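You operate a simulated robot arm through the tools that you are given. There is no shell and no other tool. Be economical: measure what you need, move in short steps, check, and stop when the job is done.

Carry out the task below with a simulated robot arm. There is one attempt and no reset: what you move stays moved.

TASK
Change the pin in the clamped block for the blue one, loosen the vice and slide the stop home.
Fine: the old pin goes first into the free opening of the short pin holder, the new one fully into the block; the block stays on the bed; the stop ends at 0 mm.

It is judged by the outcome, as a careful person would: the job done as asked, and still so three seconds after it is handed in. It fails if anything else is knocked over, pushed out of place, dropped, spilled or broken.

THE ROBOT
A 6-joint arm with a two-finger parallel gripper, fixed in place. Base frame: the origin is at the foot of the arm, x ahead of it, y to its left, z up; the work surface is at about z = 0.002. Lengths are in m, angles in rad, forces in N, time in s.
With the tool pointing down near the work surface it reaches from about 0.16 to 0.42 m from the base axis. Its first joint turns from -1.152 to 1.152 rad. Payload 1.57 kg.
Tool frame: the origin (TCP) lies between the finger pads and is the grasp point; the fingertips stand 0.03 m ahead of it; z points along the fingers, y is the line along which they close. The gripper opens to 0.08 m. The fingers are 0.017 m wide and 0.012 m thick; the gripper's body (0.04 by 0.082 m) begins 0.08 m behind the TCP.
Orientation is that of the tool frame in the base frame, as a unit quaternion [w, x, y, z]. With the fingers straight down and closing along the base's y, the tool's x points along the base's -x, its y along +y and its z along -z.

THE INTERFACE
- The arm moves only by the tool jog_arm. Its argument "moves" is a list that holds one entry, the list of rows, each a list of 7 numbers: the turn, a rotation vector about the tool's x, y, z in units of 4 degrees (1.0 is 4 degrees), then the shift along the tool's x, y, z in units of 30 mm (1.0 is 30 mm), then the opening in per cent of the stroke, from 0 (shut) to 100 (fully open). In form: [[[wx, wy, wz, x, y, z, gripper], ...]]. A call has 1 to 10 rows; each row shifts and turns the commanded pose from where the row before left it, along the tool's axes as they then stand. A call with a number of a shift or a turn outside -1 to 1 is refused whole. A row lasts 0.2 s, in which the tool goes at most 0.05 m and 0.15 rad; a call with a longer step from one row to the next is refused whole, and so is a gripper value outside its range. A pose out of reach is approached as far as the arm can. The call stops where the force on the tool passes 70 N (or 10 N more than at its start, if that is more) or the arm is blocked; 0.2 s more then pass. The fingers move at their own pace (about 0.153 m/s each) and stop on an object; they squeeze with about 43 N. The grip force told is the motor's: it shows also when the fingers shut on nothing. Time passes only in rows, and 0.2 s behind the last, so rows that do not move let the fingers close. It gives the time, the measured TCP pose, the force on the tool (base axes), the opening and the grip force at its end, in the units of the frame above (readings bear some noise).
- Cameras (640 x 400 px; columns grow to the right, rows downward): "scene" is fixed at [0.0451, -0.322, 0.4317]; the picture's right is [0.86, -0.52, 0.00], its down [-0.26, -0.43, -0.87] and it looks along [0.45, 0.74, -0.50] (base axes); focal length 315 px, centre (320, 200). "wrist" rides on the gripper at [-0.032, 0, -0.078] in the tool frame; the picture's right is [0.00, -1.00, 0.00], its down [0.97, 0.00, -0.24] and it looks along [0.24, 0.00, 0.97] (tool axes); focal length 218 px, centre (320, 200).
- grab_frame(camera): a new picture of that camera. No time passes.
- probe_pixels(camera, pixels): for up to 12 pixels [column, row] of the newest picture of that camera ("zoom" is the newest enlarged one), the place [x, y, z] in the base frame of the surface seen there, good to about 0.003 m. No time passes.
- enlarge(camera, box): a new picture of the part [left, top, right, bottom] of that camera's present view, enlarged. No time passes.
- sign_off(): hands the job in; it is judged then, once.

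Work in short steps. Measure before you move; look again where a grasp or a placing could have gone wrong, and mend it. You have 80 turns and 38 pictures in all, those below and enlarged ones among them. Open the gripper and draw the arm clear of the work before you hand the job in, unless the task says otherwise; then end with one line.

The tools are called after "Call:" as a command line: name --argument value ..., lists and objects as JSON in quotes. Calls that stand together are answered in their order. jog_arm: Moves the arm, as the interface text tells. Its arguments: {"type":"object","properties":{"moves":{"type":"array","items":{"type":"array","items":{"type":"array","items":{"type":"number"}}}}},"required":["moves"]} The other tools are called the same way: grab_frame (camera) takes a picture; probe_pixels (camera, pixels) gives the place of the surface under pixels of a picture; enlarge (camera, box) takes an enlarged picture of a part of a camera's view; sign_off () hands the job in.

At the start:

```text
time: 0.0
eef_pos: [0.2085, 0.0963, 0.2749]
orientation: [0.001, -0.001, 1.0, 0.0]
force: [-0.3, 0.0, -0.2]
grip_width: 0.0801
grip_force: 0.0
```

scene: 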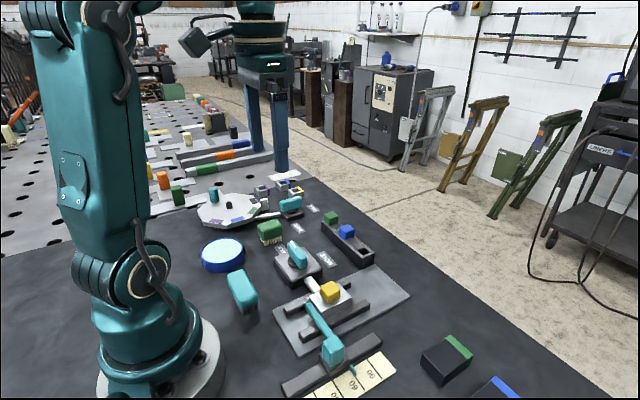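
wrist: 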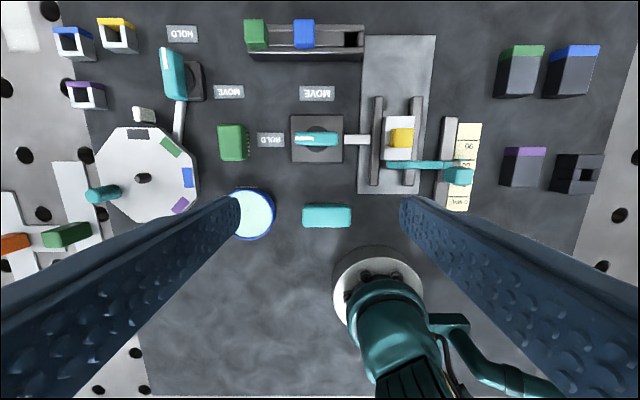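

The wrist view shows the pin holder at (305,38), the clamped block with the yellow pin at (400,140), the vice lever at (316,139), and the stop at (455,176). I'll enlarge both views to see details.

Call:
enlarge --camera "wrist" --box '[220, 0, 500, 220]'

Call:
enlarge --camera "scene" --box '[220, 180, 460, 400]'

```text
1.82 times, centred on (360, 110) of wrist
```

zoom: 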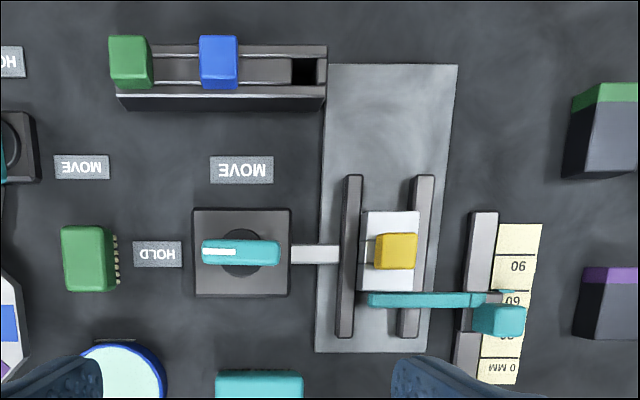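

```text
1.82 times, centred on (340, 290) of scene
```

zoom: 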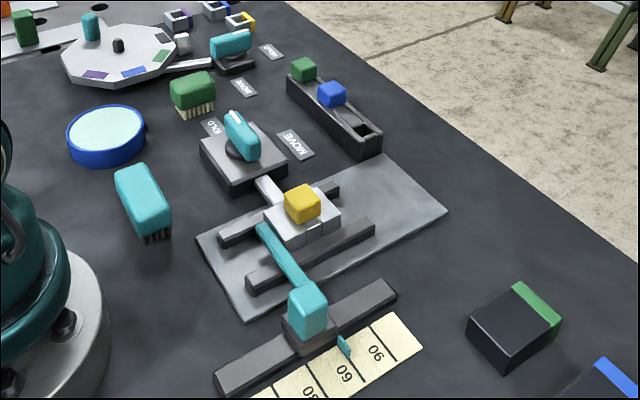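

Next I measure the key surfaces in the wrist view.

Call:
probe_pixels --camera "wrist" --pixels '[[402, 134], [401, 149], [304, 28], [304, 44], [353, 38], [316, 139], [300, 139], [335, 139], [458, 177], [390, 125], [385, 170], [256, 30]]'

Call:
probe_pixels --camera "zoom" --pixels '[[302, 190], [303, 214], [333, 88], [331, 102], [366, 133], [307, 287], [308, 316], [343, 342], [235, 115], [247, 155], [240, 138], [383, 330]]'

Call:
enlarge --camera "wrist" --box '[350, 80, 490, 220]'

```text
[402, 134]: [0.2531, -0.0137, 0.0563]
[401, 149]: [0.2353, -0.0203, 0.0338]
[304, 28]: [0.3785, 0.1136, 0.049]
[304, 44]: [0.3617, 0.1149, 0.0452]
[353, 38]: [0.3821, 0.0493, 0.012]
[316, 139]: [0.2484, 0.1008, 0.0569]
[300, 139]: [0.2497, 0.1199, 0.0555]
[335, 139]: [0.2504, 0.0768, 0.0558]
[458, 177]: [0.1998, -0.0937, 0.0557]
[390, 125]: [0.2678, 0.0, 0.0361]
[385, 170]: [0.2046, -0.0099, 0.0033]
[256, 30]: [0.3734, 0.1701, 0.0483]
```

```text
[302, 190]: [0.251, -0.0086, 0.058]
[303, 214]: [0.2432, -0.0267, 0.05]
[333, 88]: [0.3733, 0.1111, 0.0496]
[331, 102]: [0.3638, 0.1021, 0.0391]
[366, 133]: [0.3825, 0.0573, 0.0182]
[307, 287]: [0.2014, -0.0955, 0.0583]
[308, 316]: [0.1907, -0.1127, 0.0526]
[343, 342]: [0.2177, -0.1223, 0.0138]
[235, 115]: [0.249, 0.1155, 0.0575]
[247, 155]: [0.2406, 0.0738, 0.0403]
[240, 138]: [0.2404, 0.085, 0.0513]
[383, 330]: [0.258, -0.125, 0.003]
```

```text
2.86 times, centred on (420, 150) of wrist
```

zoom: 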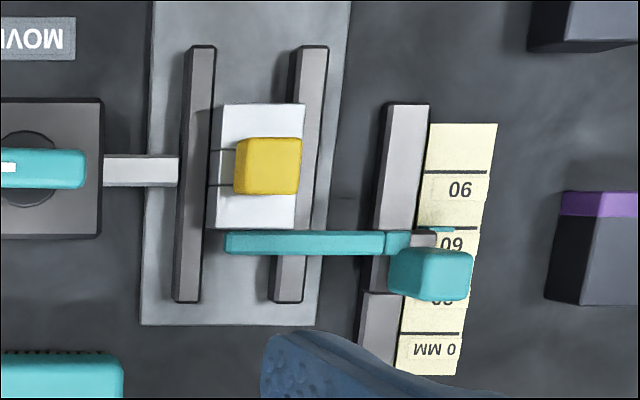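

Now finer probes of head edges, block, and scale lines from the zoom, plus a zoom of the holder.

Call:
probe_pixels --camera "zoom" --pixels '[[240, 143], [298, 142], [240, 178], [298, 178], [228, 110], [300, 110], [212, 222], [288, 224], [460, 172], [435, 334], [398, 265], [465, 265]]'

Call:
enlarge --camera "wrist" --box '[235, 0, 375, 90]'

```text
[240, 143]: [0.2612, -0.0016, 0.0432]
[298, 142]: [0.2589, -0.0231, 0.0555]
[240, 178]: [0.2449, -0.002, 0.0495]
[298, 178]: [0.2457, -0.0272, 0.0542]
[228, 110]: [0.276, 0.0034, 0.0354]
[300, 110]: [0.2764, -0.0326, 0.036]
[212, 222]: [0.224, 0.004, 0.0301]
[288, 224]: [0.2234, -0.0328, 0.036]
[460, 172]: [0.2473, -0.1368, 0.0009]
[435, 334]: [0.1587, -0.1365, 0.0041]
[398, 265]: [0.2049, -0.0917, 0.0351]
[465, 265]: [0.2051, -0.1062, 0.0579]
```

```text
4.44 times, centred on (305, 45) of wrist
```

zoom: 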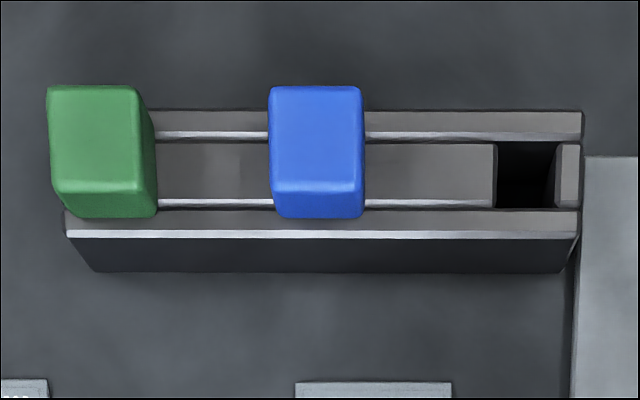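

Call:
probe_pixels --camera "zoom" --pixels '[[494, 150], [494, 200], [560, 150], [560, 200], [524, 130], [524, 220], [585, 120], [275, 100], [355, 100], [280, 178], [355, 178], [200, 170]]'

Call:
enlarge --camera "scene" --box '[310, 200, 390, 280]'

```text
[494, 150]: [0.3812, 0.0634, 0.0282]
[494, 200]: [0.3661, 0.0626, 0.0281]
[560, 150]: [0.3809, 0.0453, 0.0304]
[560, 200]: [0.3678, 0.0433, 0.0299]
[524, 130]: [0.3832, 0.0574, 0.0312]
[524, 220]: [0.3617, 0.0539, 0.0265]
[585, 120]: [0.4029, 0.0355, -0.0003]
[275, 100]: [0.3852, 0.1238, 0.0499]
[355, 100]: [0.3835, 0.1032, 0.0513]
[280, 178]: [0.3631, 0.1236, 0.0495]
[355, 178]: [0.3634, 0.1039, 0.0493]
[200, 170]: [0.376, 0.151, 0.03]
```

```text
5.00 times, centred on (350, 240) of scene
```

zoom: 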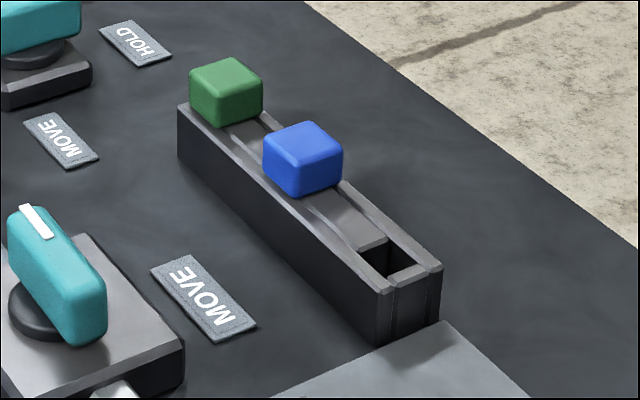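

Block/pin centre is ≈(0.25,-0.0145), head top z≈0.056; free slot ≈(0.374,0.0535); blue ≈(0.3735,0.1137). I move above the yellow pin at z 0.12.

Call:
jog_arm --moves '[[[0, 0, 0, -0.2305, -0.6155, 0.86, 55], [0, 0, 0, -0.2305, -0.6155, 0.86, 55], [0, 0, 0, -0.2305, -0.6155, 0.86, 55], [0, 0, 0, -0.2305, -0.6155, 0.86, 55], [0, 0, 0, -0.2305, -0.6155, 0.86, 55], [0, 0, 0, -0.2305, -0.6155, 0.86, 55], [0, 0, 0, 0, 0, 0, 55]]]'

Call:
grab_frame --camera "wrist"

```text
time: 1.6
eef_pos: [0.2493, -0.0162, 0.1197]
orientation: [0.0, -0.001, 1.0, -0.001]
force: [0.6, -0.2, 0.4]
grip_width: 0.0439
grip_force: 0.1
```

```text
30 pictures are left
```

wrist: 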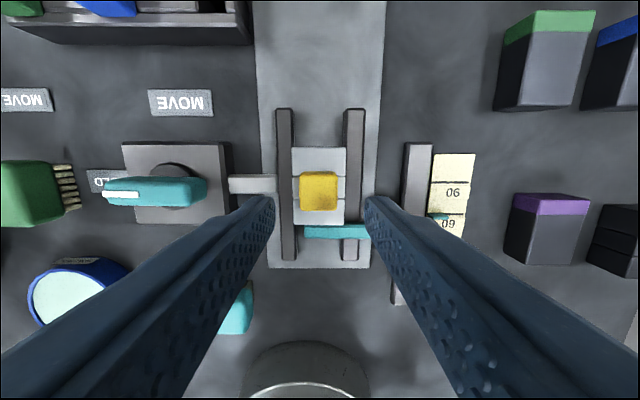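

Call:
probe_pixels --camera "wrist" --pixels '[[303, 175], [335, 175], [303, 200], [335, 200], [319, 187], [294, 150], [343, 150], [295, 220], [284, 115], [353, 115]]'

```text
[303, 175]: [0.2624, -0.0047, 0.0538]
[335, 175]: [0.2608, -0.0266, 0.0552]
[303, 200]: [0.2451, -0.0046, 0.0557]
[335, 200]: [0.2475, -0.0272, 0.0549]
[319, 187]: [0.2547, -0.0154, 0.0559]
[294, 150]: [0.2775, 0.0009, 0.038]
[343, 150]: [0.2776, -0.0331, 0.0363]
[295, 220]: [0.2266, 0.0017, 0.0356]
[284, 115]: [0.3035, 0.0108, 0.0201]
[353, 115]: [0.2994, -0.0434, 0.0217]
```

Head centre is ≈(0.252,-0.0157). I descend to TCP z≈0.069 (tips at 0.039, 3 mm above the block) and close.

Call:
jog_arm --moves '[[[0, 0, 0, -0.085, 0.015, 0.6, 55], [0, 0, 0, 0, 0, 0.6, 55], [0, 0, 0, 0, 0, 0.48, 55], [0, 0, 0, 0, 0, 0, 55], [0, 0, 0, 0, 0, 0, 0], [0, 0, 0, 0, 0, 0, 0], [0, 0, 0, 0, 0, 0, 0]]]'

```text
time: 3.2
eef_pos: [0.2529, -0.016, 0.0685]
orientation: [0.001, -0.001, 1.0, 0.0]
force: [0.1, 0.6, -0.5]
grip_width: 0.0252
grip_force: 36.6
```

The head is held (25 mm). Lifting straight up.

Call:
jog_arm --moves '[[[0, 0, 0, 0, 0, -0.3, 0], [0, 0, 0, 0, 0, -0.4, 0], [0, 0, 0, 0, 0, -0.5, 0], [0, 0, 0, 0, 0, -0.6, 0], [0, 0, 0, 0, 0, -0.6, 0], [0, 0, 0, 0, 0, 0, 0]]]'

Call:
enlarge --camera "scene" --box '[250, 170, 450, 370]'

```text
time: 4.6
eef_pos: [0.252, -0.0175, 0.1408]
orientation: [0.001, -0.001, 1.0, 0.0]
force: [0.1, -0.2, -1.0]
grip_width: 0.0253
grip_force: 36.3
```

```text
2.00 times, centred on (350, 270) of scene
```

zoom: 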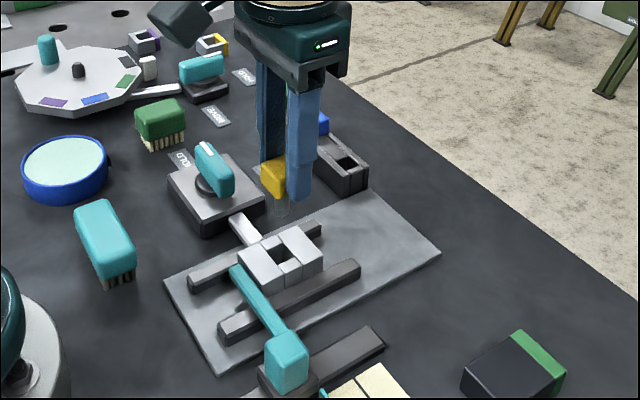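

The pin is out, block still clamped. I look from the wrist to see hole and pin shank.

Call:
enlarge --camera "wrist" --box '[240, 100, 400, 240]'

Call:
enlarge --camera "scene" --box '[310, 230, 370, 290]'

```text
2.86 times, centred on (320, 170) of wrist
```

zoom: 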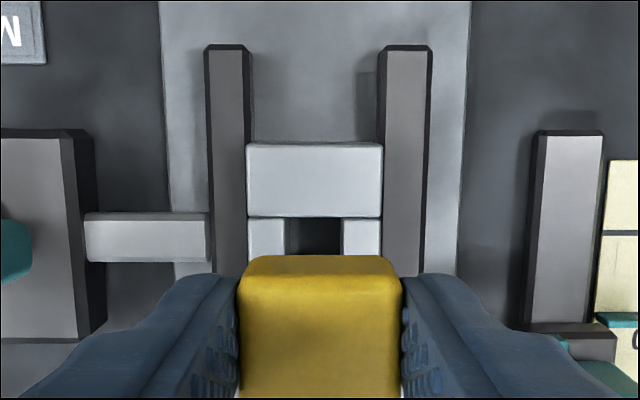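

```text
6.67 times, centred on (340, 260) of scene
```

zoom: 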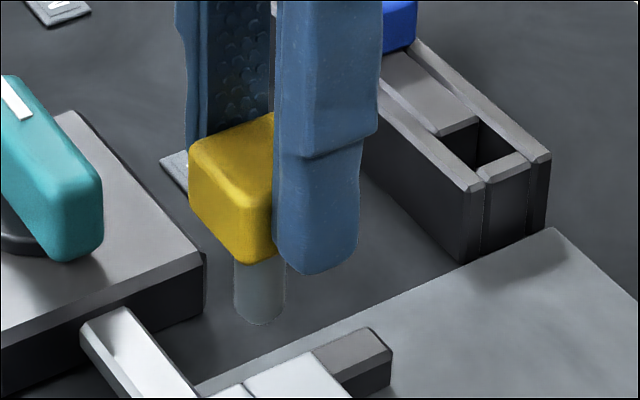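

Round shank, square slots. Moving above the free slot at (0.374,0.0535).

Call:
jog_arm --moves '[[[0, 0, 0, -0.813, 0.467, 0, 0], [0, 0, 0, -0.813, 0.467, 0, 0], [0, 0, 0, -0.813, 0.467, 0, 0], [0, 0, 0, -0.813, 0.467, 0, 0], [0, 0, 0, -0.813, 0.467, 0, 0], [0, 0, 0, 0, 0, 0.5, 0], [0, 0, 0, 0, 0, 0.5, 0], [0, 0, 0, 0, 0, 0, 0]]]'

Call:
enlarge --camera "scene" --box '[310, 190, 390, 270]'

Call:
enlarge --camera "wrist" --box '[220, 120, 420, 280]'

```text
time: 6.4
eef_pos: [0.3758, 0.0552, 0.1121]
orientation: [0.001, -0.001, 1.0, 0.0]
force: [0.7, -0.1, -2.0]
grip_width: 0.0253
grip_force: 37.3
```

```text
5.00 times, centred on (350, 230) of scene
```

zoom: 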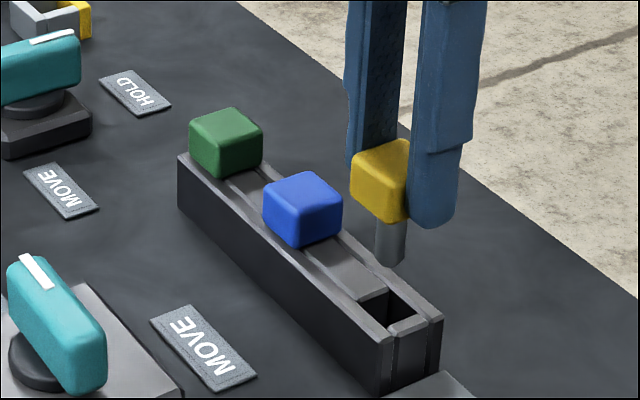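

```text
2.50 times, centred on (320, 200) of wrist
```

zoom: 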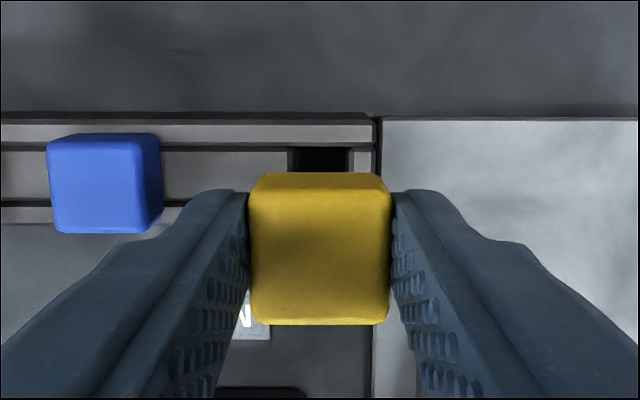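

Call:
probe_pixels --camera "zoom" --pixels '[[284, 160], [360, 160], [320, 140], [250, 132], [260, 190], [380, 190], [260, 310], [380, 310], [320, 180], [320, 320], [90, 150], [60, 220]]'

Call:
enlarge --camera "scene" --box '[344, 220, 384, 260]'

```text
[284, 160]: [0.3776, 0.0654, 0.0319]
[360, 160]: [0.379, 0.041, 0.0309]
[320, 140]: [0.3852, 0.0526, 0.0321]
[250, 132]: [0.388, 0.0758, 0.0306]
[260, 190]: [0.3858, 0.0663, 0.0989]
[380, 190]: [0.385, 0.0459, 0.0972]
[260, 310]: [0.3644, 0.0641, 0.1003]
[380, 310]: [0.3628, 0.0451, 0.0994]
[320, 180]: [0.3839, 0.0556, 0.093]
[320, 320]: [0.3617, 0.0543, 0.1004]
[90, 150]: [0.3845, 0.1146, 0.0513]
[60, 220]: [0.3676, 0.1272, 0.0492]
```

```text
10.00 times, centred on (364, 240) of scene
```

zoom: 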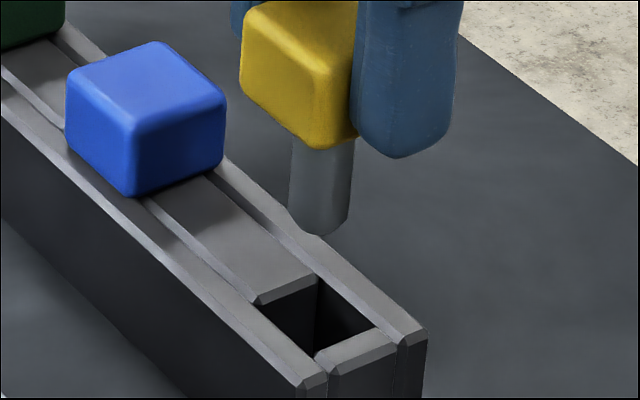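

Pin is over the slot within ~1 mm. Shift x −1 mm and descend to just entering.

Call:
jog_arm --moves '[[[0, 0, 0, 0.035, -0.01, 0.3, 0], [0, 0, 0, 0, 0, 0.3, 0], [0, 0, 0, 0, 0, 0.25, 0], [0, 0, 0, 0, 0, 0, 0]]]'

Call:
enlarge --camera "scene" --box '[344, 220, 384, 260]'

```text
time: 7.4
eef_pos: [0.3749, 0.0552, 0.0878]
orientation: [0.003, -0.001, 1.0, 0.001]
force: [-3.0, 1.3, 28.8]
grip_width: 0.0255
grip_force: 36.3
```

```text
10.00 times, centred on (364, 240) of scene
```

zoom: 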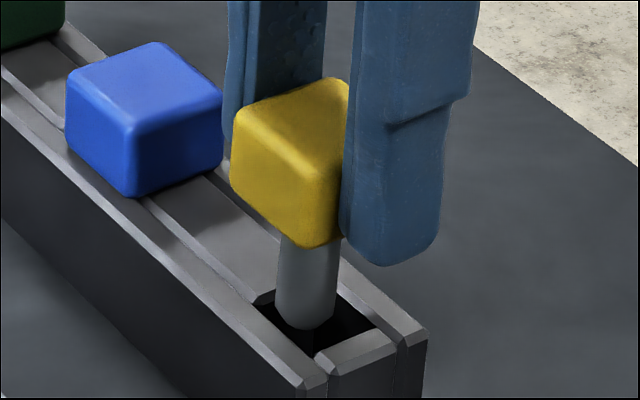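

Upward force 29 N: shank touches the +y rim. Raise slightly and shift −y 2 mm, +x 0.8 mm.

Call:
jog_arm --moves '[[[0, 0, 0, 0, 0, -0.2, 0], [0, 0, 0, -0.027, -0.067, 0, 0], [0, 0, 0, 0, 0, 0, 0]]]'

Call:
enlarge --camera "scene" --box '[344, 220, 384, 260]'

```text
time: 8.2
eef_pos: [0.3749, 0.0521, 0.092]
orientation: [0.0, 0.0, 1.0, 0.001]
force: [-1.0, -1.4, -1.4]
grip_width: 0.0253
grip_force: 36.9
```

```text
10.00 times, centred on (364, 240) of scene
```

zoom: 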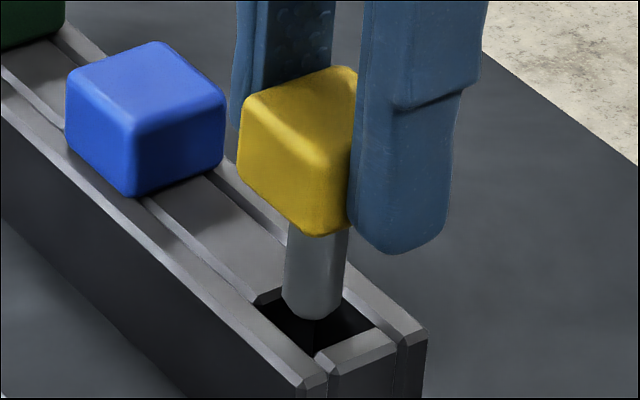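

Now the shank looks centred in the opening; descend in small rows.

Call:
jog_arm --moves '[[[0, 0, 0, 0, 0, 0.2, 0], [0, 0, 0, 0, 0, 0.2, 0], [0, 0, 0, 0, 0, 0.2, 0], [0, 0, 0, 0, 0, 0, 0]]]'

```text
time: 9.2
eef_pos: [0.3768, 0.0531, 0.0764]
orientation: [0.004, -0.001, 1.0, 0.0]
force: [10.4, -2.2, 27.6]
grip_width: 0.0256
grip_force: 36.9
```

Call:
enlarge --camera "scene" --box '[344, 220, 384, 260]'

```text
10.00 times, centred on (364, 240) of scene
```

zoom: 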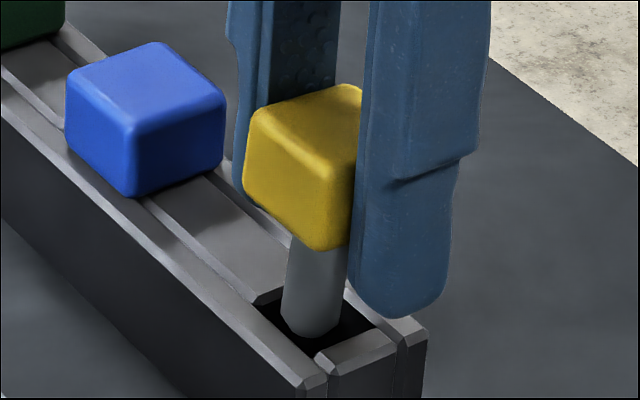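

The pin slipped up a bit in the grip, resting on the −x rim (force +x 10 N). Raise a little and shift +x 2 mm.

Call:
jog_arm --moves '[[[0, 0, 0, 0, 0, -0.13, 0], [0, 0, 0, -0.06, 0, 0, 0], [0, 0, 0, 0, 0, 0, 0]]]'

Call:
enlarge --camera "scene" --box '[344, 220, 384, 260]'

```text
time: 10.0
eef_pos: [0.3753, 0.0522, 0.0785]
orientation: [-0.001, -0.001, 1.0, 0.0]
force: [0.0, 0.2, -1.4]
grip_width: 0.0252
grip_force: 36.3
```

```text
10.00 times, centred on (364, 240) of scene
```

zoom: 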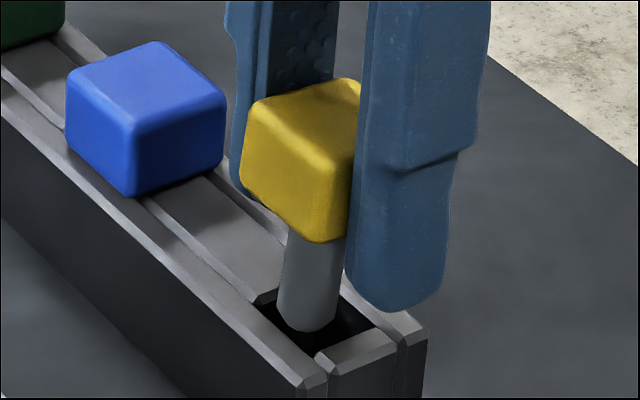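

The pin is tilted ~3° with its bottom toward −x. I straighten it by rotating about tool y, and shift +y 1 mm, after a small raise.

Call:
jog_arm --moves '[[[0, 0, 0, 0, 0, -0.1, 0], [0, -0.8, 0, 0, 0.035, 0, 0], [0, 0, 0, 0, 0, 0, 0]]]'

Call:
enlarge --camera "scene" --box '[344, 220, 384, 260]'

```text
time: 10.8
eef_pos: [0.3763, 0.0551, 0.0817]
orientation: [0.028, 0.0, 1.0, 0.0]
force: [0.1, 0.3, -0.5]
grip_width: 0.025
grip_force: 36.6
```

```text
10.00 times, centred on (364, 240) of scene
```

zoom: 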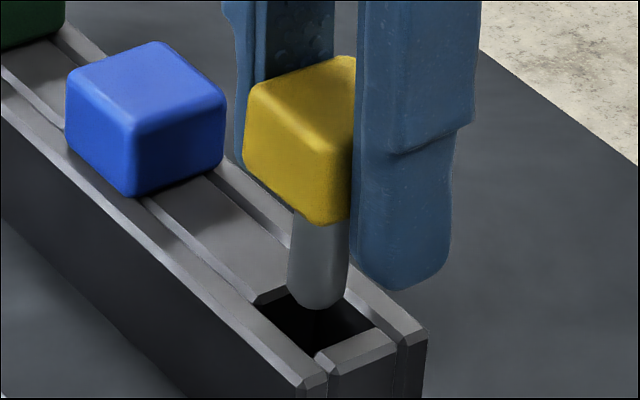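

Bottom now aligned with the slot centre. Descend 8 mm gently.

Call:
jog_arm --moves '[[[0, 0, 0, 0.006, 0, 0.1, 0], [0, 0, 0, 0.006, 0, 0.1, 0], [0, 0, 0, 0.006, 0, 0.1, 0], [0, 0, 0, 0, 0, 0, 0]]]'

Call:
enlarge --camera "scene" --box '[344, 220, 384, 260]'

```text
time: 11.8
eef_pos: [0.3764, 0.0546, 0.0726]
orientation: [0.029, -0.002, 1.0, 0.001]
force: [0.1, -0.7, -1.4]
grip_width: 0.0252
grip_force: 37.2
```

```text
10.00 times, centred on (364, 240) of scene
```

zoom: 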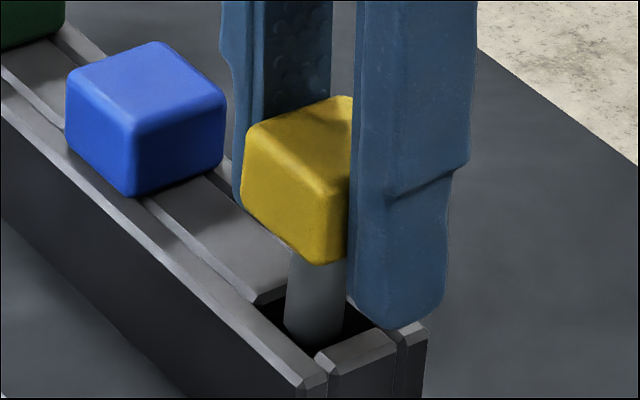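

It's in the slot with no force. Continue 8 mm.

Call:
jog_arm --moves '[[[0, 0, 0, 0.006, 0, 0.1, 0], [0, 0, 0, 0.006, 0, 0.1, 0], [0, 0, 0, 0.004, 0, 0.07, 0], [0, 0, 0, 0, 0, 0, 0]]]'

```text
time: 12.8
eef_pos: [0.3762, 0.054, 0.0637]
orientation: [0.028, 0.0, 1.0, 0.0]
force: [1.1, -0.4, -1.7]
grip_width: 0.0251
grip_force: 36.6
```

Force is clean; now open modestly so the pin drops the rest of the way, then look.

Call:
jog_arm --moves '[[[0, 0, 0, 0, 0, 0, 45], [0, 0, 0, 0, 0, 0, 45], [0, 0, 0, 0, 0, 0, 45]]]'

Call:
enlarge --camera "scene" --box '[344, 220, 384, 260]'

```text
time: 13.6
eef_pos: [0.3763, 0.055, 0.0643]
orientation: [0.029, -0.002, 1.0, 0.0]
force: [-0.2, 0.2, 0.8]
grip_width: 0.0357
grip_force: 0.0
```

```text
10.00 times, centred on (364, 240) of scene
```

zoom: 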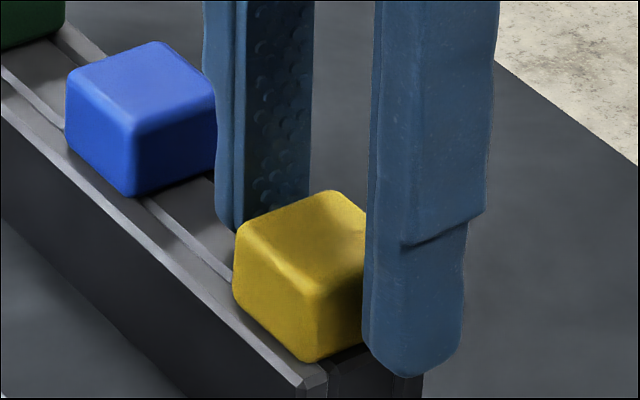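

Yellow is seated flush in the slot. Raise, un-tilt, and move above the blue pin (0.3735, 0.1137).

Call:
jog_arm --moves '[[[0, 0, 0, 0, 0, -0.8, 55], [0, 0.8, 0, 0, 0, -0.8, 55], [0, 0, 0, 0.02, 0.65, 0, 55], [0, 0, 0, 0.02, 0.65, 0, 55], [0, 0, 0, 0.01, 0.65, 0, 55], [0, 0, 0, 0, 0, 0, 55]]]'

Call:
grab_frame --camera "wrist"

```text
time: 15.0
eef_pos: [0.3708, 0.1118, 0.1104]
orientation: [0.0, -0.002, 1.0, 0.001]
force: [0.4, -0.6, 0.4]
grip_width: 0.0441
grip_force: 0.1
```

```text
16 pictures are left
```

wrist: 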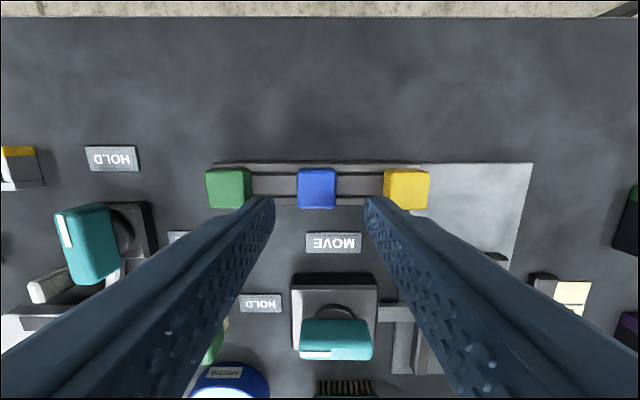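

Call:
probe_pixels --camera "wrist" --pixels '[[301, 173], [333, 173], [301, 200], [333, 200], [317, 188], [389, 173], [424, 173], [389, 202], [424, 202]]'

```text
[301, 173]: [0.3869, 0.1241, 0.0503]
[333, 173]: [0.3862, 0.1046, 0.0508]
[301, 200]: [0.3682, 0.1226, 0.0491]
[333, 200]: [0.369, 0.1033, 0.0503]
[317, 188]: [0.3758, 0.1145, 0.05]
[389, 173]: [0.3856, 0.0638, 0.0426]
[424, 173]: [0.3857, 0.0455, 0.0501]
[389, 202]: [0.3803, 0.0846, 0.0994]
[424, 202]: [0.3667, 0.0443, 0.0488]
```

Blue centre ≈(0.3755,0.1136). Descend to TCP z≈0.063 and grip.

Call:
jog_arm --moves '[[[0, 0, 0, -0.157, 0.06, 0, 55], [0, 0, 0, 0, 0, 0.6, 55], [0, 0, 0, 0, 0, 0.6, 55], [0, 0, 0, 0, 0, 0.37, 55], [0, 0, 0, 0, 0, 0, 55], [0, 0, 0, 0, 0, 0, 0], [0, 0, 0, 0, 0, 0, 0], [0, 0, 0, 0, 0, 0, 0]]]'

```text
time: 16.8
eef_pos: [0.3768, 0.1147, 0.0639]
orientation: [0.0, -0.001, 1.0, 0.001]
force: [0.0, 0.1, 0.3]
grip_width: 0.0252
grip_force: 36.4
```

Gripped. Lift straight up.

Call:
jog_arm --moves '[[[0, 0, 0, 0, 0, -0.3, 0], [0, 0, 0, 0, 0, -0.5, 0], [0, 0, 0, 0, 0, -0.6, 0], [0, 0, 0, 0, 0, -0.6, 0], [0, 0, 0, 0, 0, -0.6, 0], [0, 0, 0, 0, 0, 0, 0]]]'

```text
time: 18.2
eef_pos: [0.3764, 0.1136, 0.1427]
orientation: [0.0, -0.001, 1.0, 0.0]
force: [-0.1, 0.2, -1.0]
grip_width: 0.0253
grip_force: 36.6
```

Move over the block hole (0.252,-0.0165) and lower to just above it.

Call:
jog_arm --moves '[[[0, 0, 0, 0.83, -0.8674, 0, 0], [0, 0, 0, 0.83, -0.8674, 0, 0], [0, 0, 0, 0.83, -0.8674, 0, 0], [0, 0, 0, 0.83, -0.8674, 0, 0], [0, 0, 0, 0.83, -0.8674, 0, 0], [0, 0, 0, 0, 0, 0.6, 0], [0, 0, 0, 0, 0, 0.6, 0], [0, 0, 0, 0, 0, 0, 0]]]'

Call:
enlarge --camera "scene" --box '[308, 260, 348, 300]'

```text
time: 20.0
eef_pos: [0.2528, -0.0166, 0.1049]
orientation: [0.0, -0.001, 1.0, 0.0]
force: [0.3, 0.6, -1.2]
grip_width: 0.0253
grip_force: 36.4
```

```text
10.00 times, centred on (328, 280) of scene
```

zoom: 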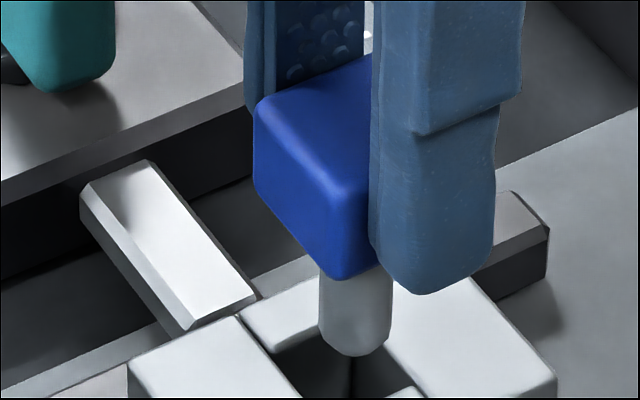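

Call:
enlarge --camera "scene" --box '[312, 275, 352, 315]'

```text
10.00 times, centred on (332, 295) of scene
```

zoom: 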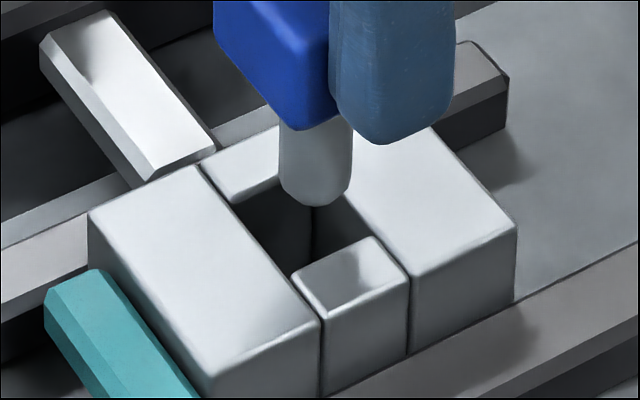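

Relative to the hole centre (300,220 in zoom), the shank needs about −2.3 mm in x and +0.8 mm in y. Apply, and lower 4 mm, then check.

Call:
jog_arm --moves '[[[0, 0, 0, 0.077, 0.027, 0, 0], [0, 0, 0, 0, 0, 0.13, 0], [0, 0, 0, 0, 0, 0, 0]]]'

Call:
enlarge --camera "scene" --box '[312, 275, 352, 315]'

```text
time: 20.8
eef_pos: [0.2496, -0.0149, 0.1006]
orientation: [0.0, -0.001, 1.0, 0.0]
force: [0.2, -0.7, -1.1]
grip_width: 0.025
grip_force: 37.1
```

```text
10.00 times, centred on (332, 295) of scene
```

zoom: 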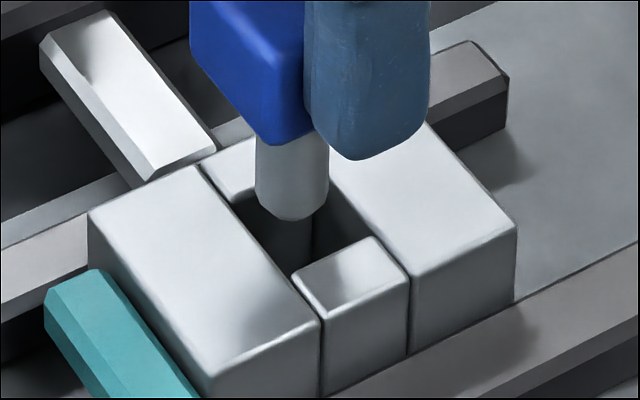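

Slight overshoot; correct +x 0.9 mm, −y 1 mm and descend 7 mm.

Call:
jog_arm --moves '[[[0, 0, 0, -0.03, -0.033, 0, 0], [0, 0, 0, 0, 0, 0.1, 0], [0, 0, 0, 0, 0, 0.07, 0], [0, 0, 0, 0, 0, 0.06, 0], [0, 0, 0, 0, 0, 0, 0]]]'

```text
time: 22.0
eef_pos: [0.2507, -0.0169, 0.0955]
orientation: [0.001, 0.0, 1.0, -0.001]
force: [0.6, 0.0, -1.3]
grip_width: 0.0252
grip_force: 36.9
```

Call:
jog_arm --moves '[[[0, 0, 0, 0, 0, 0.07, 0], [0, 0, 0, 0, 0, 0.07, 0], [0, 0, 0, 0, 0, 0, 0]]]'

Call:
enlarge --camera "scene" --box '[312, 275, 352, 315]'

```text
time: 22.8
eef_pos: [0.2504, -0.0156, 0.0919]
orientation: [0.0, -0.001, 1.0, 0.0]
force: [-1.2, -0.5, -1.6]
grip_width: 0.0251
grip_force: 37.0
```

```text
10.00 times, centred on (332, 295) of scene
```

zoom: 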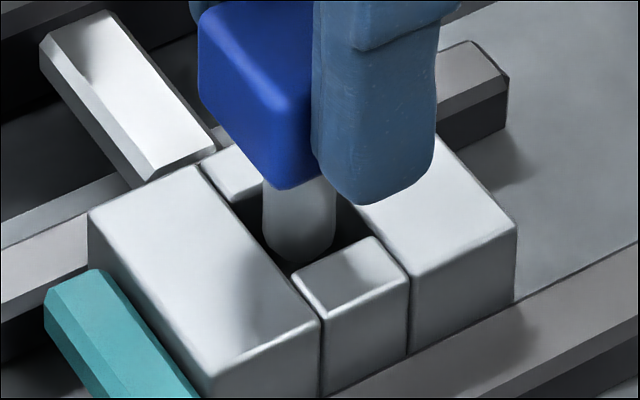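

The shank is inside the hole, no force. Continue down 14 mm.

Call:
jog_arm --moves '[[[0, 0, 0, 0, 0, 0.12, 0], [0, 0, 0, 0, 0, 0.12, 0], [0, 0, 0, 0, 0, 0.12, 0], [0, 0, 0, 0, 0, 0.12, 0], [0, 0, 0, 0, 0, 0, 0]]]'

```text
time: 24.0
eef_pos: [0.2496, -0.0165, 0.0778]
orientation: [0.0, -0.002, 1.0, 0.0]
force: [0.2, -0.1, -0.7]
grip_width: 0.0252
grip_force: 36.6
```

Call:
jog_arm --moves '[[[0, 0, 0, 0, 0, 0.12, 0], [0, 0, 0, 0, 0, 0.1, 0], [0, 0, 0, 0, 0, 0, 0], [0, 0, 0, 0, 0, 0, 48], [0, 0, 0, 0, 0, 0, 48], [0, 0, 0, 0, 0, 0, 48]]]'

Call:
enlarge --camera "scene" --box '[302, 255, 362, 315]'

```text
time: 25.4
eef_pos: [0.2513, -0.0162, 0.0689]
orientation: [0.001, -0.001, 1.0, 0.001]
force: [-0.2, -0.5, -0.6]
grip_width: 0.0382
grip_force: 0.0
```

```text
6.67 times, centred on (332, 285) of scene
```

zoom: 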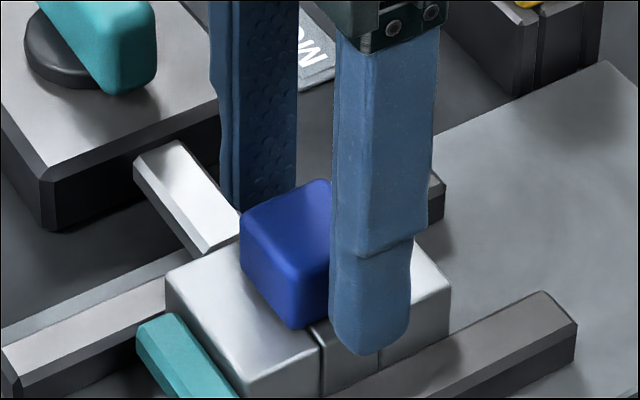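

Blue is fully seated. Raise and move over the vice lever (0.2495,0.0995), starting the −90° yaw.

Call:
jog_arm --moves '[[[0, 0, 0, 0, 0, -0.8, 50], [0, 0, 0, 0, 0, -0.8, 50], [0, 0, 0, 0.04, 0.77, 0, 50], [0, 0, 0, 0, 0.77, 0, 50], [0, 0, 0, 0, 0.77, 0, 50], [0, 0, 0, 0, 0.77, 0, 50], [0, 0, 0, 0, 0.77, 0, 50], [0, 0, -1, 0, 0, 0, 50], [0, 0, -1, 0, 0, 0, 50], [0, 0, -1, 0, 0, 0, 50]]]'

Call:
jog_arm --moves '[[[0, 0, -1, 0, 0, 0, 50], [0, 0, -1, 0, 0, 0, 50], [0, 0, -1, 0, 0, 0, 50], [0, 0, -1, 0, 0, 0, 50], [0, 0, -1, 0, 0, 0, 50], [0, 0, -1, 0, 0, 0, 50], [0, 0, -1, 0, 0, 0, 50], [0, 0, -1, 0, 0, 0, 50], [0, 0, -1, 0, 0, 0, 50], [0, 0, -1, 0, 0, 0, 50]]]'

Call:
jog_arm --moves '[[[0, 0, -1, 0, 0, 0, 50], [0, 0, -1, 0, 0, 0, 50], [0, 0, -1, 0, 0, 0, 50], [0, 0, -1, 0, 0, 0, 50], [0, 0, -1, 0, 0, 0, 50], [0, 0, -1, 0, 0, 0, 50], [0, 0, -1, 0, 0, 0, 50], [0, 0, -1, 0, 0, 0, 50], [0, 0, -1, 0, 0, 0, 50], [0, 0, -0.5, 0, 0, 0, 50]]]'

Call:
grab_frame --camera "wrist"

```text
time: 27.6
eef_pos: [0.2494, 0.0998, 0.119]
orientation: [0.001, -0.106, 0.994, 0.0]
force: [0.2, 0.3, 1.6]
grip_width: 0.0401
grip_force: 0.0
```

```text
time: 29.8
eef_pos: [0.2504, 0.0984, 0.1179]
orientation: [0.0, -0.44, 0.898, 0.001]
force: [-0.5, 0.1, -0.3]
grip_width: 0.0399
grip_force: 0.1
```

```text
time: 32.0
eef_pos: [0.2498, 0.0994, 0.1186]
orientation: [0.0, 0.709, -0.705, 0.001]
force: [0.1, 0.4, -0.3]
grip_width: 0.0401
grip_force: 0.2
```

```text
10 pictures are left
```

wrist: 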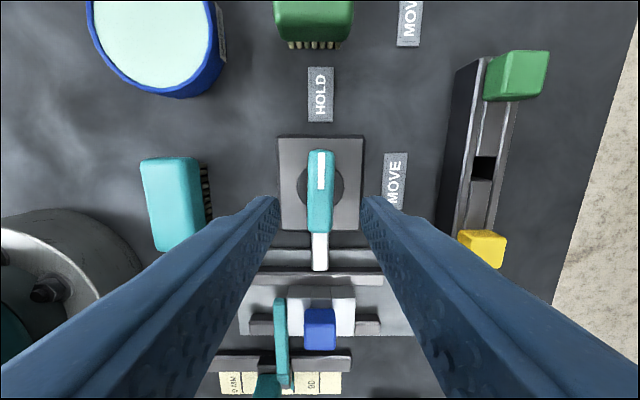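

Lever is centred between the fingers at col 320. Probe it for pivot and heights.

Call:
probe_pixels --camera "wrist" --pixels '[[320, 155], [320, 185], [320, 205], [319, 225], [302, 180], [338, 180], [285, 142], [358, 142], [284, 225], [358, 225], [320, 260], [310, 190]]'

```text
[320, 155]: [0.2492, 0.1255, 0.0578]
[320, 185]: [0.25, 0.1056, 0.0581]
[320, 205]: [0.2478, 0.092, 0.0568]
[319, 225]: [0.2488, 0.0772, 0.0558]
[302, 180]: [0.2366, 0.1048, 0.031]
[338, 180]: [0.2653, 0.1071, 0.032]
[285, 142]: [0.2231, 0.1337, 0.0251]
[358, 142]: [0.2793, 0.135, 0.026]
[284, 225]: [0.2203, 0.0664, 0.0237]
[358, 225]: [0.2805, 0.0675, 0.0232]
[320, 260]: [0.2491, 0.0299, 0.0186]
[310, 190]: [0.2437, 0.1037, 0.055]
```

Pivot ≈(0.2503,0.1005), disc top 0.031. Descend to TCP z≈0.069 and close on the lever.

Call:
jog_arm --moves '[[[0, 0, 0, -0.03, -0.015, 0.6, 50], [0, 0, 0, 0, 0, 0.6, 50], [0, 0, 0, 0, 0, 0.46, 50], [0, 0, 0, 0, 0, 0, 50], [0, 0, 0, 0, 0, 0, 0], [0, 0, 0, 0, 0, 0, 0], [0, 0, 0, 0, 0, 0, 0]]]'

```text
time: 33.6
eef_pos: [0.2497, 0.1006, 0.0695]
orientation: [0.0, 0.708, -0.707, 0.0]
force: [2.9, 0.7, -10.9]
grip_width: 0.0179
grip_force: 32.3
```

Gripped (18 mm). Turn clockwise (tool +z) 40° toward MOVE.

Call:
jog_arm --moves '[[[0, 0, 1, 0, 0, 0, 0], [0, 0, 1, 0, 0, 0, 0], [0, 0, 1, 0, 0, 0, 0], [0, 0, 1, 0, 0, 0, 0], [0, 0, 1, 0, 0, 0, 0], [0, 0, 1, 0, 0, 0, 0], [0, 0, 1, 0, 0, 0, 0], [0, 0, 1, 0, 0, 0, 0], [0, 0, 1, 0, 0, 0, 0], [0, 0, 1, 0, 0, 0, 0]]]'

Call:
enlarge --camera "scene" --box '[260, 220, 360, 320]'

```text
time: 35.8
eef_pos: [0.2512, 0.0999, 0.0695]
orientation: [0.002, -0.422, 0.907, 0.0]
force: [1.2, 5.8, 28.9]
grip_width: 0.0181
grip_force: 32.6
```

```text
4.00 times, centred on (310, 270) of scene
```

zoom: 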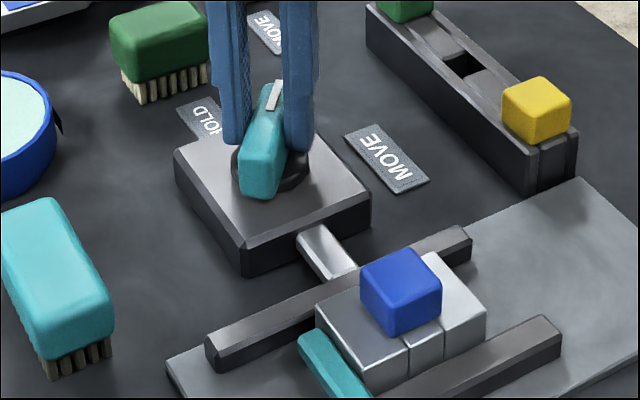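

The lever is following. Continue turning.

Call:
jog_arm --moves '[[[0, 0, 1, 0, 0, -0.02, 0], [0, 0, 1, 0, 0, 0, 0], [0, 0, 1, 0, 0, 0, 0], [0, 0, 1, 0, 0, 0, 0], [0, 0, 1, 0, 0, 0, 0], [0, 0, 1, 0, 0, 0, 0], [0, 0, 1, 0, 0, 0, 0]]]'

Call:
jog_arm --moves '[[[0, 0, 1, 0, 0, 0, 0], [0, 0, 1, 0, 0, 0, 0], [0, 0, 1, 0, 0, 0, 0], [0, 0, 1, 0, 0, 0, 0], [0, 0, 1, 0, 0, 0, 0], [0, 0, 0.5, 0, 0, 0, 0], [0, 0, 0, 0, 0, 0, 0]]]'

Call:
enlarge --camera "scene" --box '[260, 220, 360, 320]'

```text
time: 37.4
eef_pos: [0.251, 0.1007, 0.0696]
orientation: [0.002, -0.192, 0.981, 0.0]
force: [17.8, 1.4, 5.3]
grip_width: 0.0181
grip_force: 32.3
```

```text
time: 39.0
eef_pos: [0.2495, 0.1003, 0.0695]
orientation: [0.003, -0.001, 1.0, 0.002]
force: [22.4, -5.8, -7.5]
grip_width: 0.0178
grip_force: 33.1
```

```text
4.00 times, centred on (310, 270) of scene
```

zoom: 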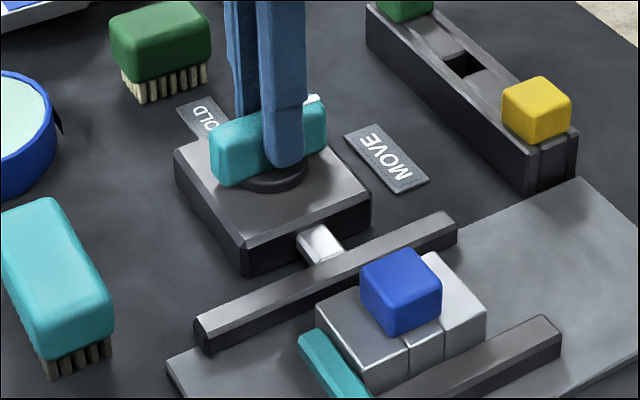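

The jaw has retracted and the lever points at MOVE. Release, raise, and go above the stop knob.

Call:
jog_arm --moves '[[[0, 0, 0, 0, 0, 0, 50], [0, 0, 0, 0, 0, 0, 50], [0, 0, 0, 0, 0, -0.9, 50], [0, 0, 0, 0, 0, -0.9, 50], [0, 0, 0, 0.33, -0.94, 0, 50], [0, 0, 0, 0.33, -0.94, 0, 50], [0, 0, 0, 0.33, -0.94, 0, 50], [0, 0, 0, 0.33, -0.94, 0, 50]]]'

Call:
jog_arm --moves '[[[0, 0, 0, 0, -0.94, 0, 50], [0, 0, 0, 0, -0.94, 0, 50], [0, 0, 0, 0, -0.94, 0, 50], [0, 0, 0, 0, 0, 0, 50]]]'

Call:
grab_frame --camera "wrist"

```text
time: 40.8
eef_pos: [0.2085, -0.0138, 0.1225]
orientation: [0.001, 0.0, 1.0, 0.0]
force: [-0.6, 0.1, 0.0]
grip_width: 0.0401
grip_force: 0.0
```

```text
time: 41.8
eef_pos: [0.2099, -0.0973, 0.1244]
orientation: [0.001, -0.001, 1.0, 0.0]
force: [0.8, -0.4, -0.4]
grip_width: 0.0399
grip_force: 0.1
```

```text
7 pictures are left
```

wrist: 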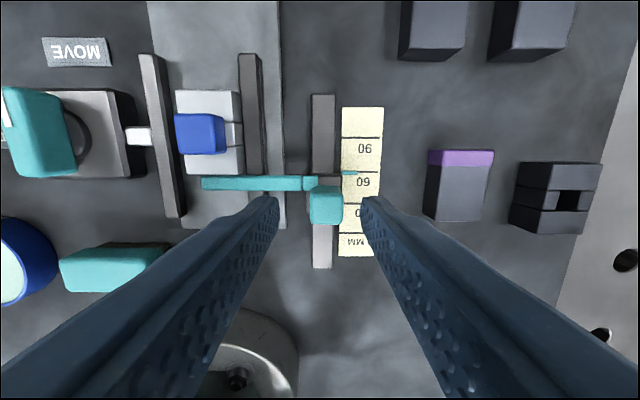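

Call:
probe_pixels --camera "wrist" --pixels '[[313, 192], [338, 192], [313, 212], [338, 212], [325, 200], [349, 173], [370, 137], [370, 172], [355, 234], [322, 260], [305, 185], [322, 225]]'

Call:
enlarge --camera "wrist" --box '[290, 90, 400, 270]'

```text
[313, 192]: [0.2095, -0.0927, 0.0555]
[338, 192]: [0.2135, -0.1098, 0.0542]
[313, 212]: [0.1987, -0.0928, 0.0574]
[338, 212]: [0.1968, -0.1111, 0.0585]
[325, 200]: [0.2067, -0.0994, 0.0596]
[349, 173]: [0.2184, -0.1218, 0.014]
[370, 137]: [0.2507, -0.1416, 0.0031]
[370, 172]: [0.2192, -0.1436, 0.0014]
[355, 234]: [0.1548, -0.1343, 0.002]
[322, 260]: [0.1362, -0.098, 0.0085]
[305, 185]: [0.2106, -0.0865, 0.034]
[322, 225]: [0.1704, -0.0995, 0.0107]
```

```text
2.22 times, centred on (345, 180) of wrist
```

zoom: 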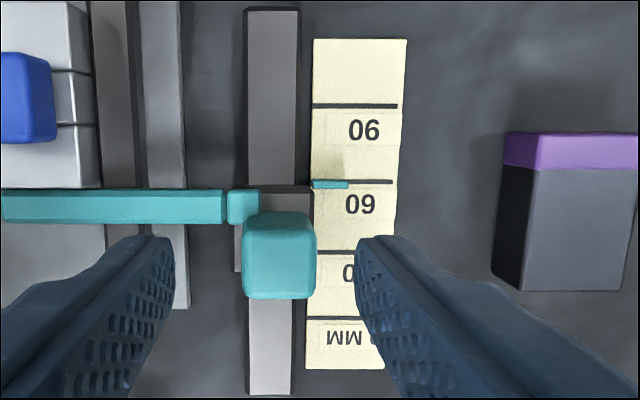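

Pointer is at 60; lines are 30 mm ≈ 0.031 m apart, 0 at x≈0.158. Knob centre ≈(0.205,-0.1005). Descend and grip it.

Call:
jog_arm --moves '[[[0, 0, 0, 0.18, -0.1, 0.3, 50], [0, 0, 0, 0, 0, 0.7, 50], [0, 0, 0, 0, 0, 0.73, 50], [0, 0, 0, 0, 0, 0, 50], [0, 0, 0, 0, 0, 0, 0], [0, 0, 0, 0, 0, 0, 0], [0, 0, 0, 0, 0, 0, 0]]]'

```text
time: 43.4
eef_pos: [0.2049, -0.1019, 0.0717]
orientation: [0.001, -0.002, 1.0, -0.001]
force: [-0.4, -36.0, -27.0]
grip_width: 0.0238
grip_force: 35.7
```

Grip is slightly off-centre (−36 N y). Ease y by −1.2 mm.

Call:
jog_arm --moves '[[[0, 0, 0, 0, -0.04, -0.02, 0], [0, 0, 0, 0, 0, 0, 0]]]'

```text
time: 44.0
eef_pos: [0.2054, -0.1021, 0.073]
orientation: [-0.001, -0.002, 1.0, -0.001]
force: [1.0, -21.5, -28.3]
grip_width: 0.0238
grip_force: 35.7
```

Call:
jog_arm --moves '[[[0, 0, 0, 0, -0.04, 0.04, 0], [0, 0, 0, 0, 0, 0, 0]]]'

```text
time: 44.6
eef_pos: [0.2065, -0.1022, 0.0712]
orientation: [0.001, 0.0, 1.0, 0.0]
force: [-3.9, 10.4, 28.9]
grip_width: 0.0236
grip_force: 36.0
```

Forces small enough. Slide toward −x 45 mm.

Call:
jog_arm --moves '[[[0, 0, 0, 0.1, -0.005, -0.02, 0], [0, 0, 0, 0.3, 0, 0, 0], [0, 0, 0, 0.3, 0, 0, 0], [0, 0, 0, 0.3, 0, 0, 0], [0, 0, 0, 0.3, 0, 0, 0], [0, 0, 0, 0.2, 0, 0, 0], [0, 0, 0, 0, 0, 0, 0]]]'

```text
time: 46.2
eef_pos: [0.159, -0.1028, 0.0702]
orientation: [-0.001, 0.0, 1.0, 0.001]
force: [0.4, 26.1, 10.9]
grip_width: 0.0238
grip_force: 35.9
```

Call:
jog_arm --moves '[[[0, 0, 0, 0.15, 0.02, 0, 0], [0, 0, 0, 0.15, 0, 0, 0], [0, 0, 0, 0.1, 0, 0, 0], [0, 0, 0, 0.06, 0, 0, 0], [0, 0, 0, 0, 0, 0, 0]]]'

Call:
enlarge --camera "scene" --box '[260, 310, 400, 400]'

```text
time: 47.4
eef_pos: [0.1467, -0.1026, 0.0703]
orientation: [-0.001, -0.002, 1.0, 0.0]
force: [-6.9, -3.4, -28.3]
grip_width: 0.0235
grip_force: 36.5
```

```text
4.44 times, centred on (330, 355) of scene
```

zoom: 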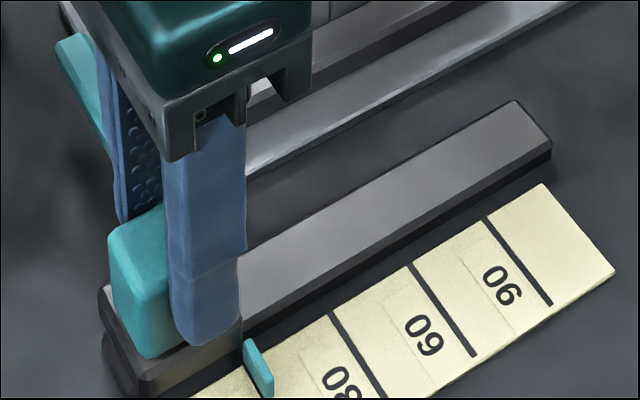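

Pointer is near 0. Push a bit further to see if there is an end stop.

Call:
jog_arm --moves '[[[0, 0, 0, 0.03, 0, 0.01, 0], [0, 0, 0, 0.03, 0, 0, 0], [0, 0, 0, 0, 0, 0, 0]]]'

```text
time: 48.2
eef_pos: [0.1455, -0.1012, 0.071]
orientation: [0.001, 0.0, 1.0, 0.0]
force: [11.2, 23.1, -21.7]
grip_width: 0.0236
grip_force: 35.5
```

Call:
jog_arm --moves '[[[0, 0, 0, 0.04, 0, 0, 0], [0, 0, 0, 0, 0, 0, 0]]]'

```text
time: 48.8
eef_pos: [0.1456, -0.1021, 0.0701]
orientation: [0.004, 0.001, 1.0, 0.001]
force: [22.8, 31.6, -9.8]
grip_width: 0.0238
grip_force: 35.1
```

End stop reached (force rises, x static at 0.1455; 60 mm travelled). Release, rise and look.

Call:
jog_arm --moves '[[[0, 0, 0, 0, 0, 0, 50], [0, 0, 0, 0, 0, 0, 50], [0, 0, 0, 0, 0, -0.7, 50], [0, 0, 0, 0, 0, -0.7, 50], [0, 0, 0, 0, 0, -0.7, 50], [0, 0, 0, -0.8, 0, -0.7, 50], [0, 0, 0, -0.8, 0, -0.5, 50], [0, 0, 0, 0, 0, 0, 50]]]'

Call:
enlarge --camera "scene" --box '[250, 250, 410, 400]'

Call:
grab_frame --camera "wrist"

```text
time: 50.6
eef_pos: [0.1921, -0.1027, 0.1719]
orientation: [0.0, -0.001, 1.0, 0.0]
force: [-0.4, -1.3, -1.4]
grip_width: 0.0398
grip_force: 0.0
```

```text
2.67 times, centred on (330, 325) of scene
```

zoom: 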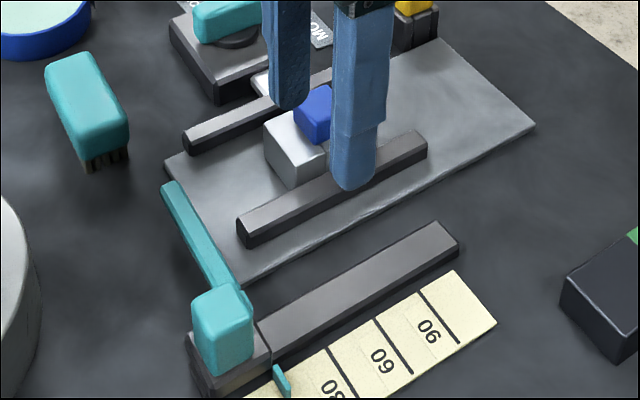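

```text
3 pictures are left
```

wrist: 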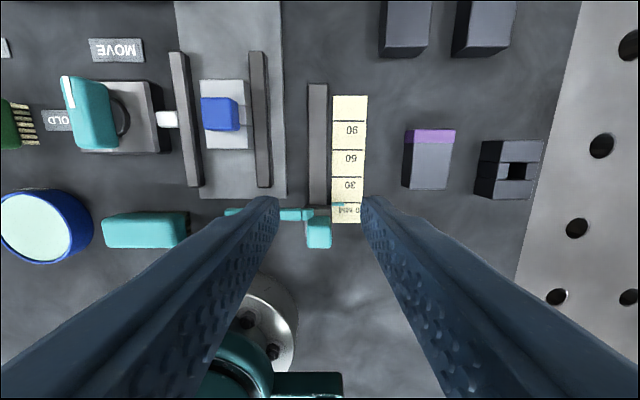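

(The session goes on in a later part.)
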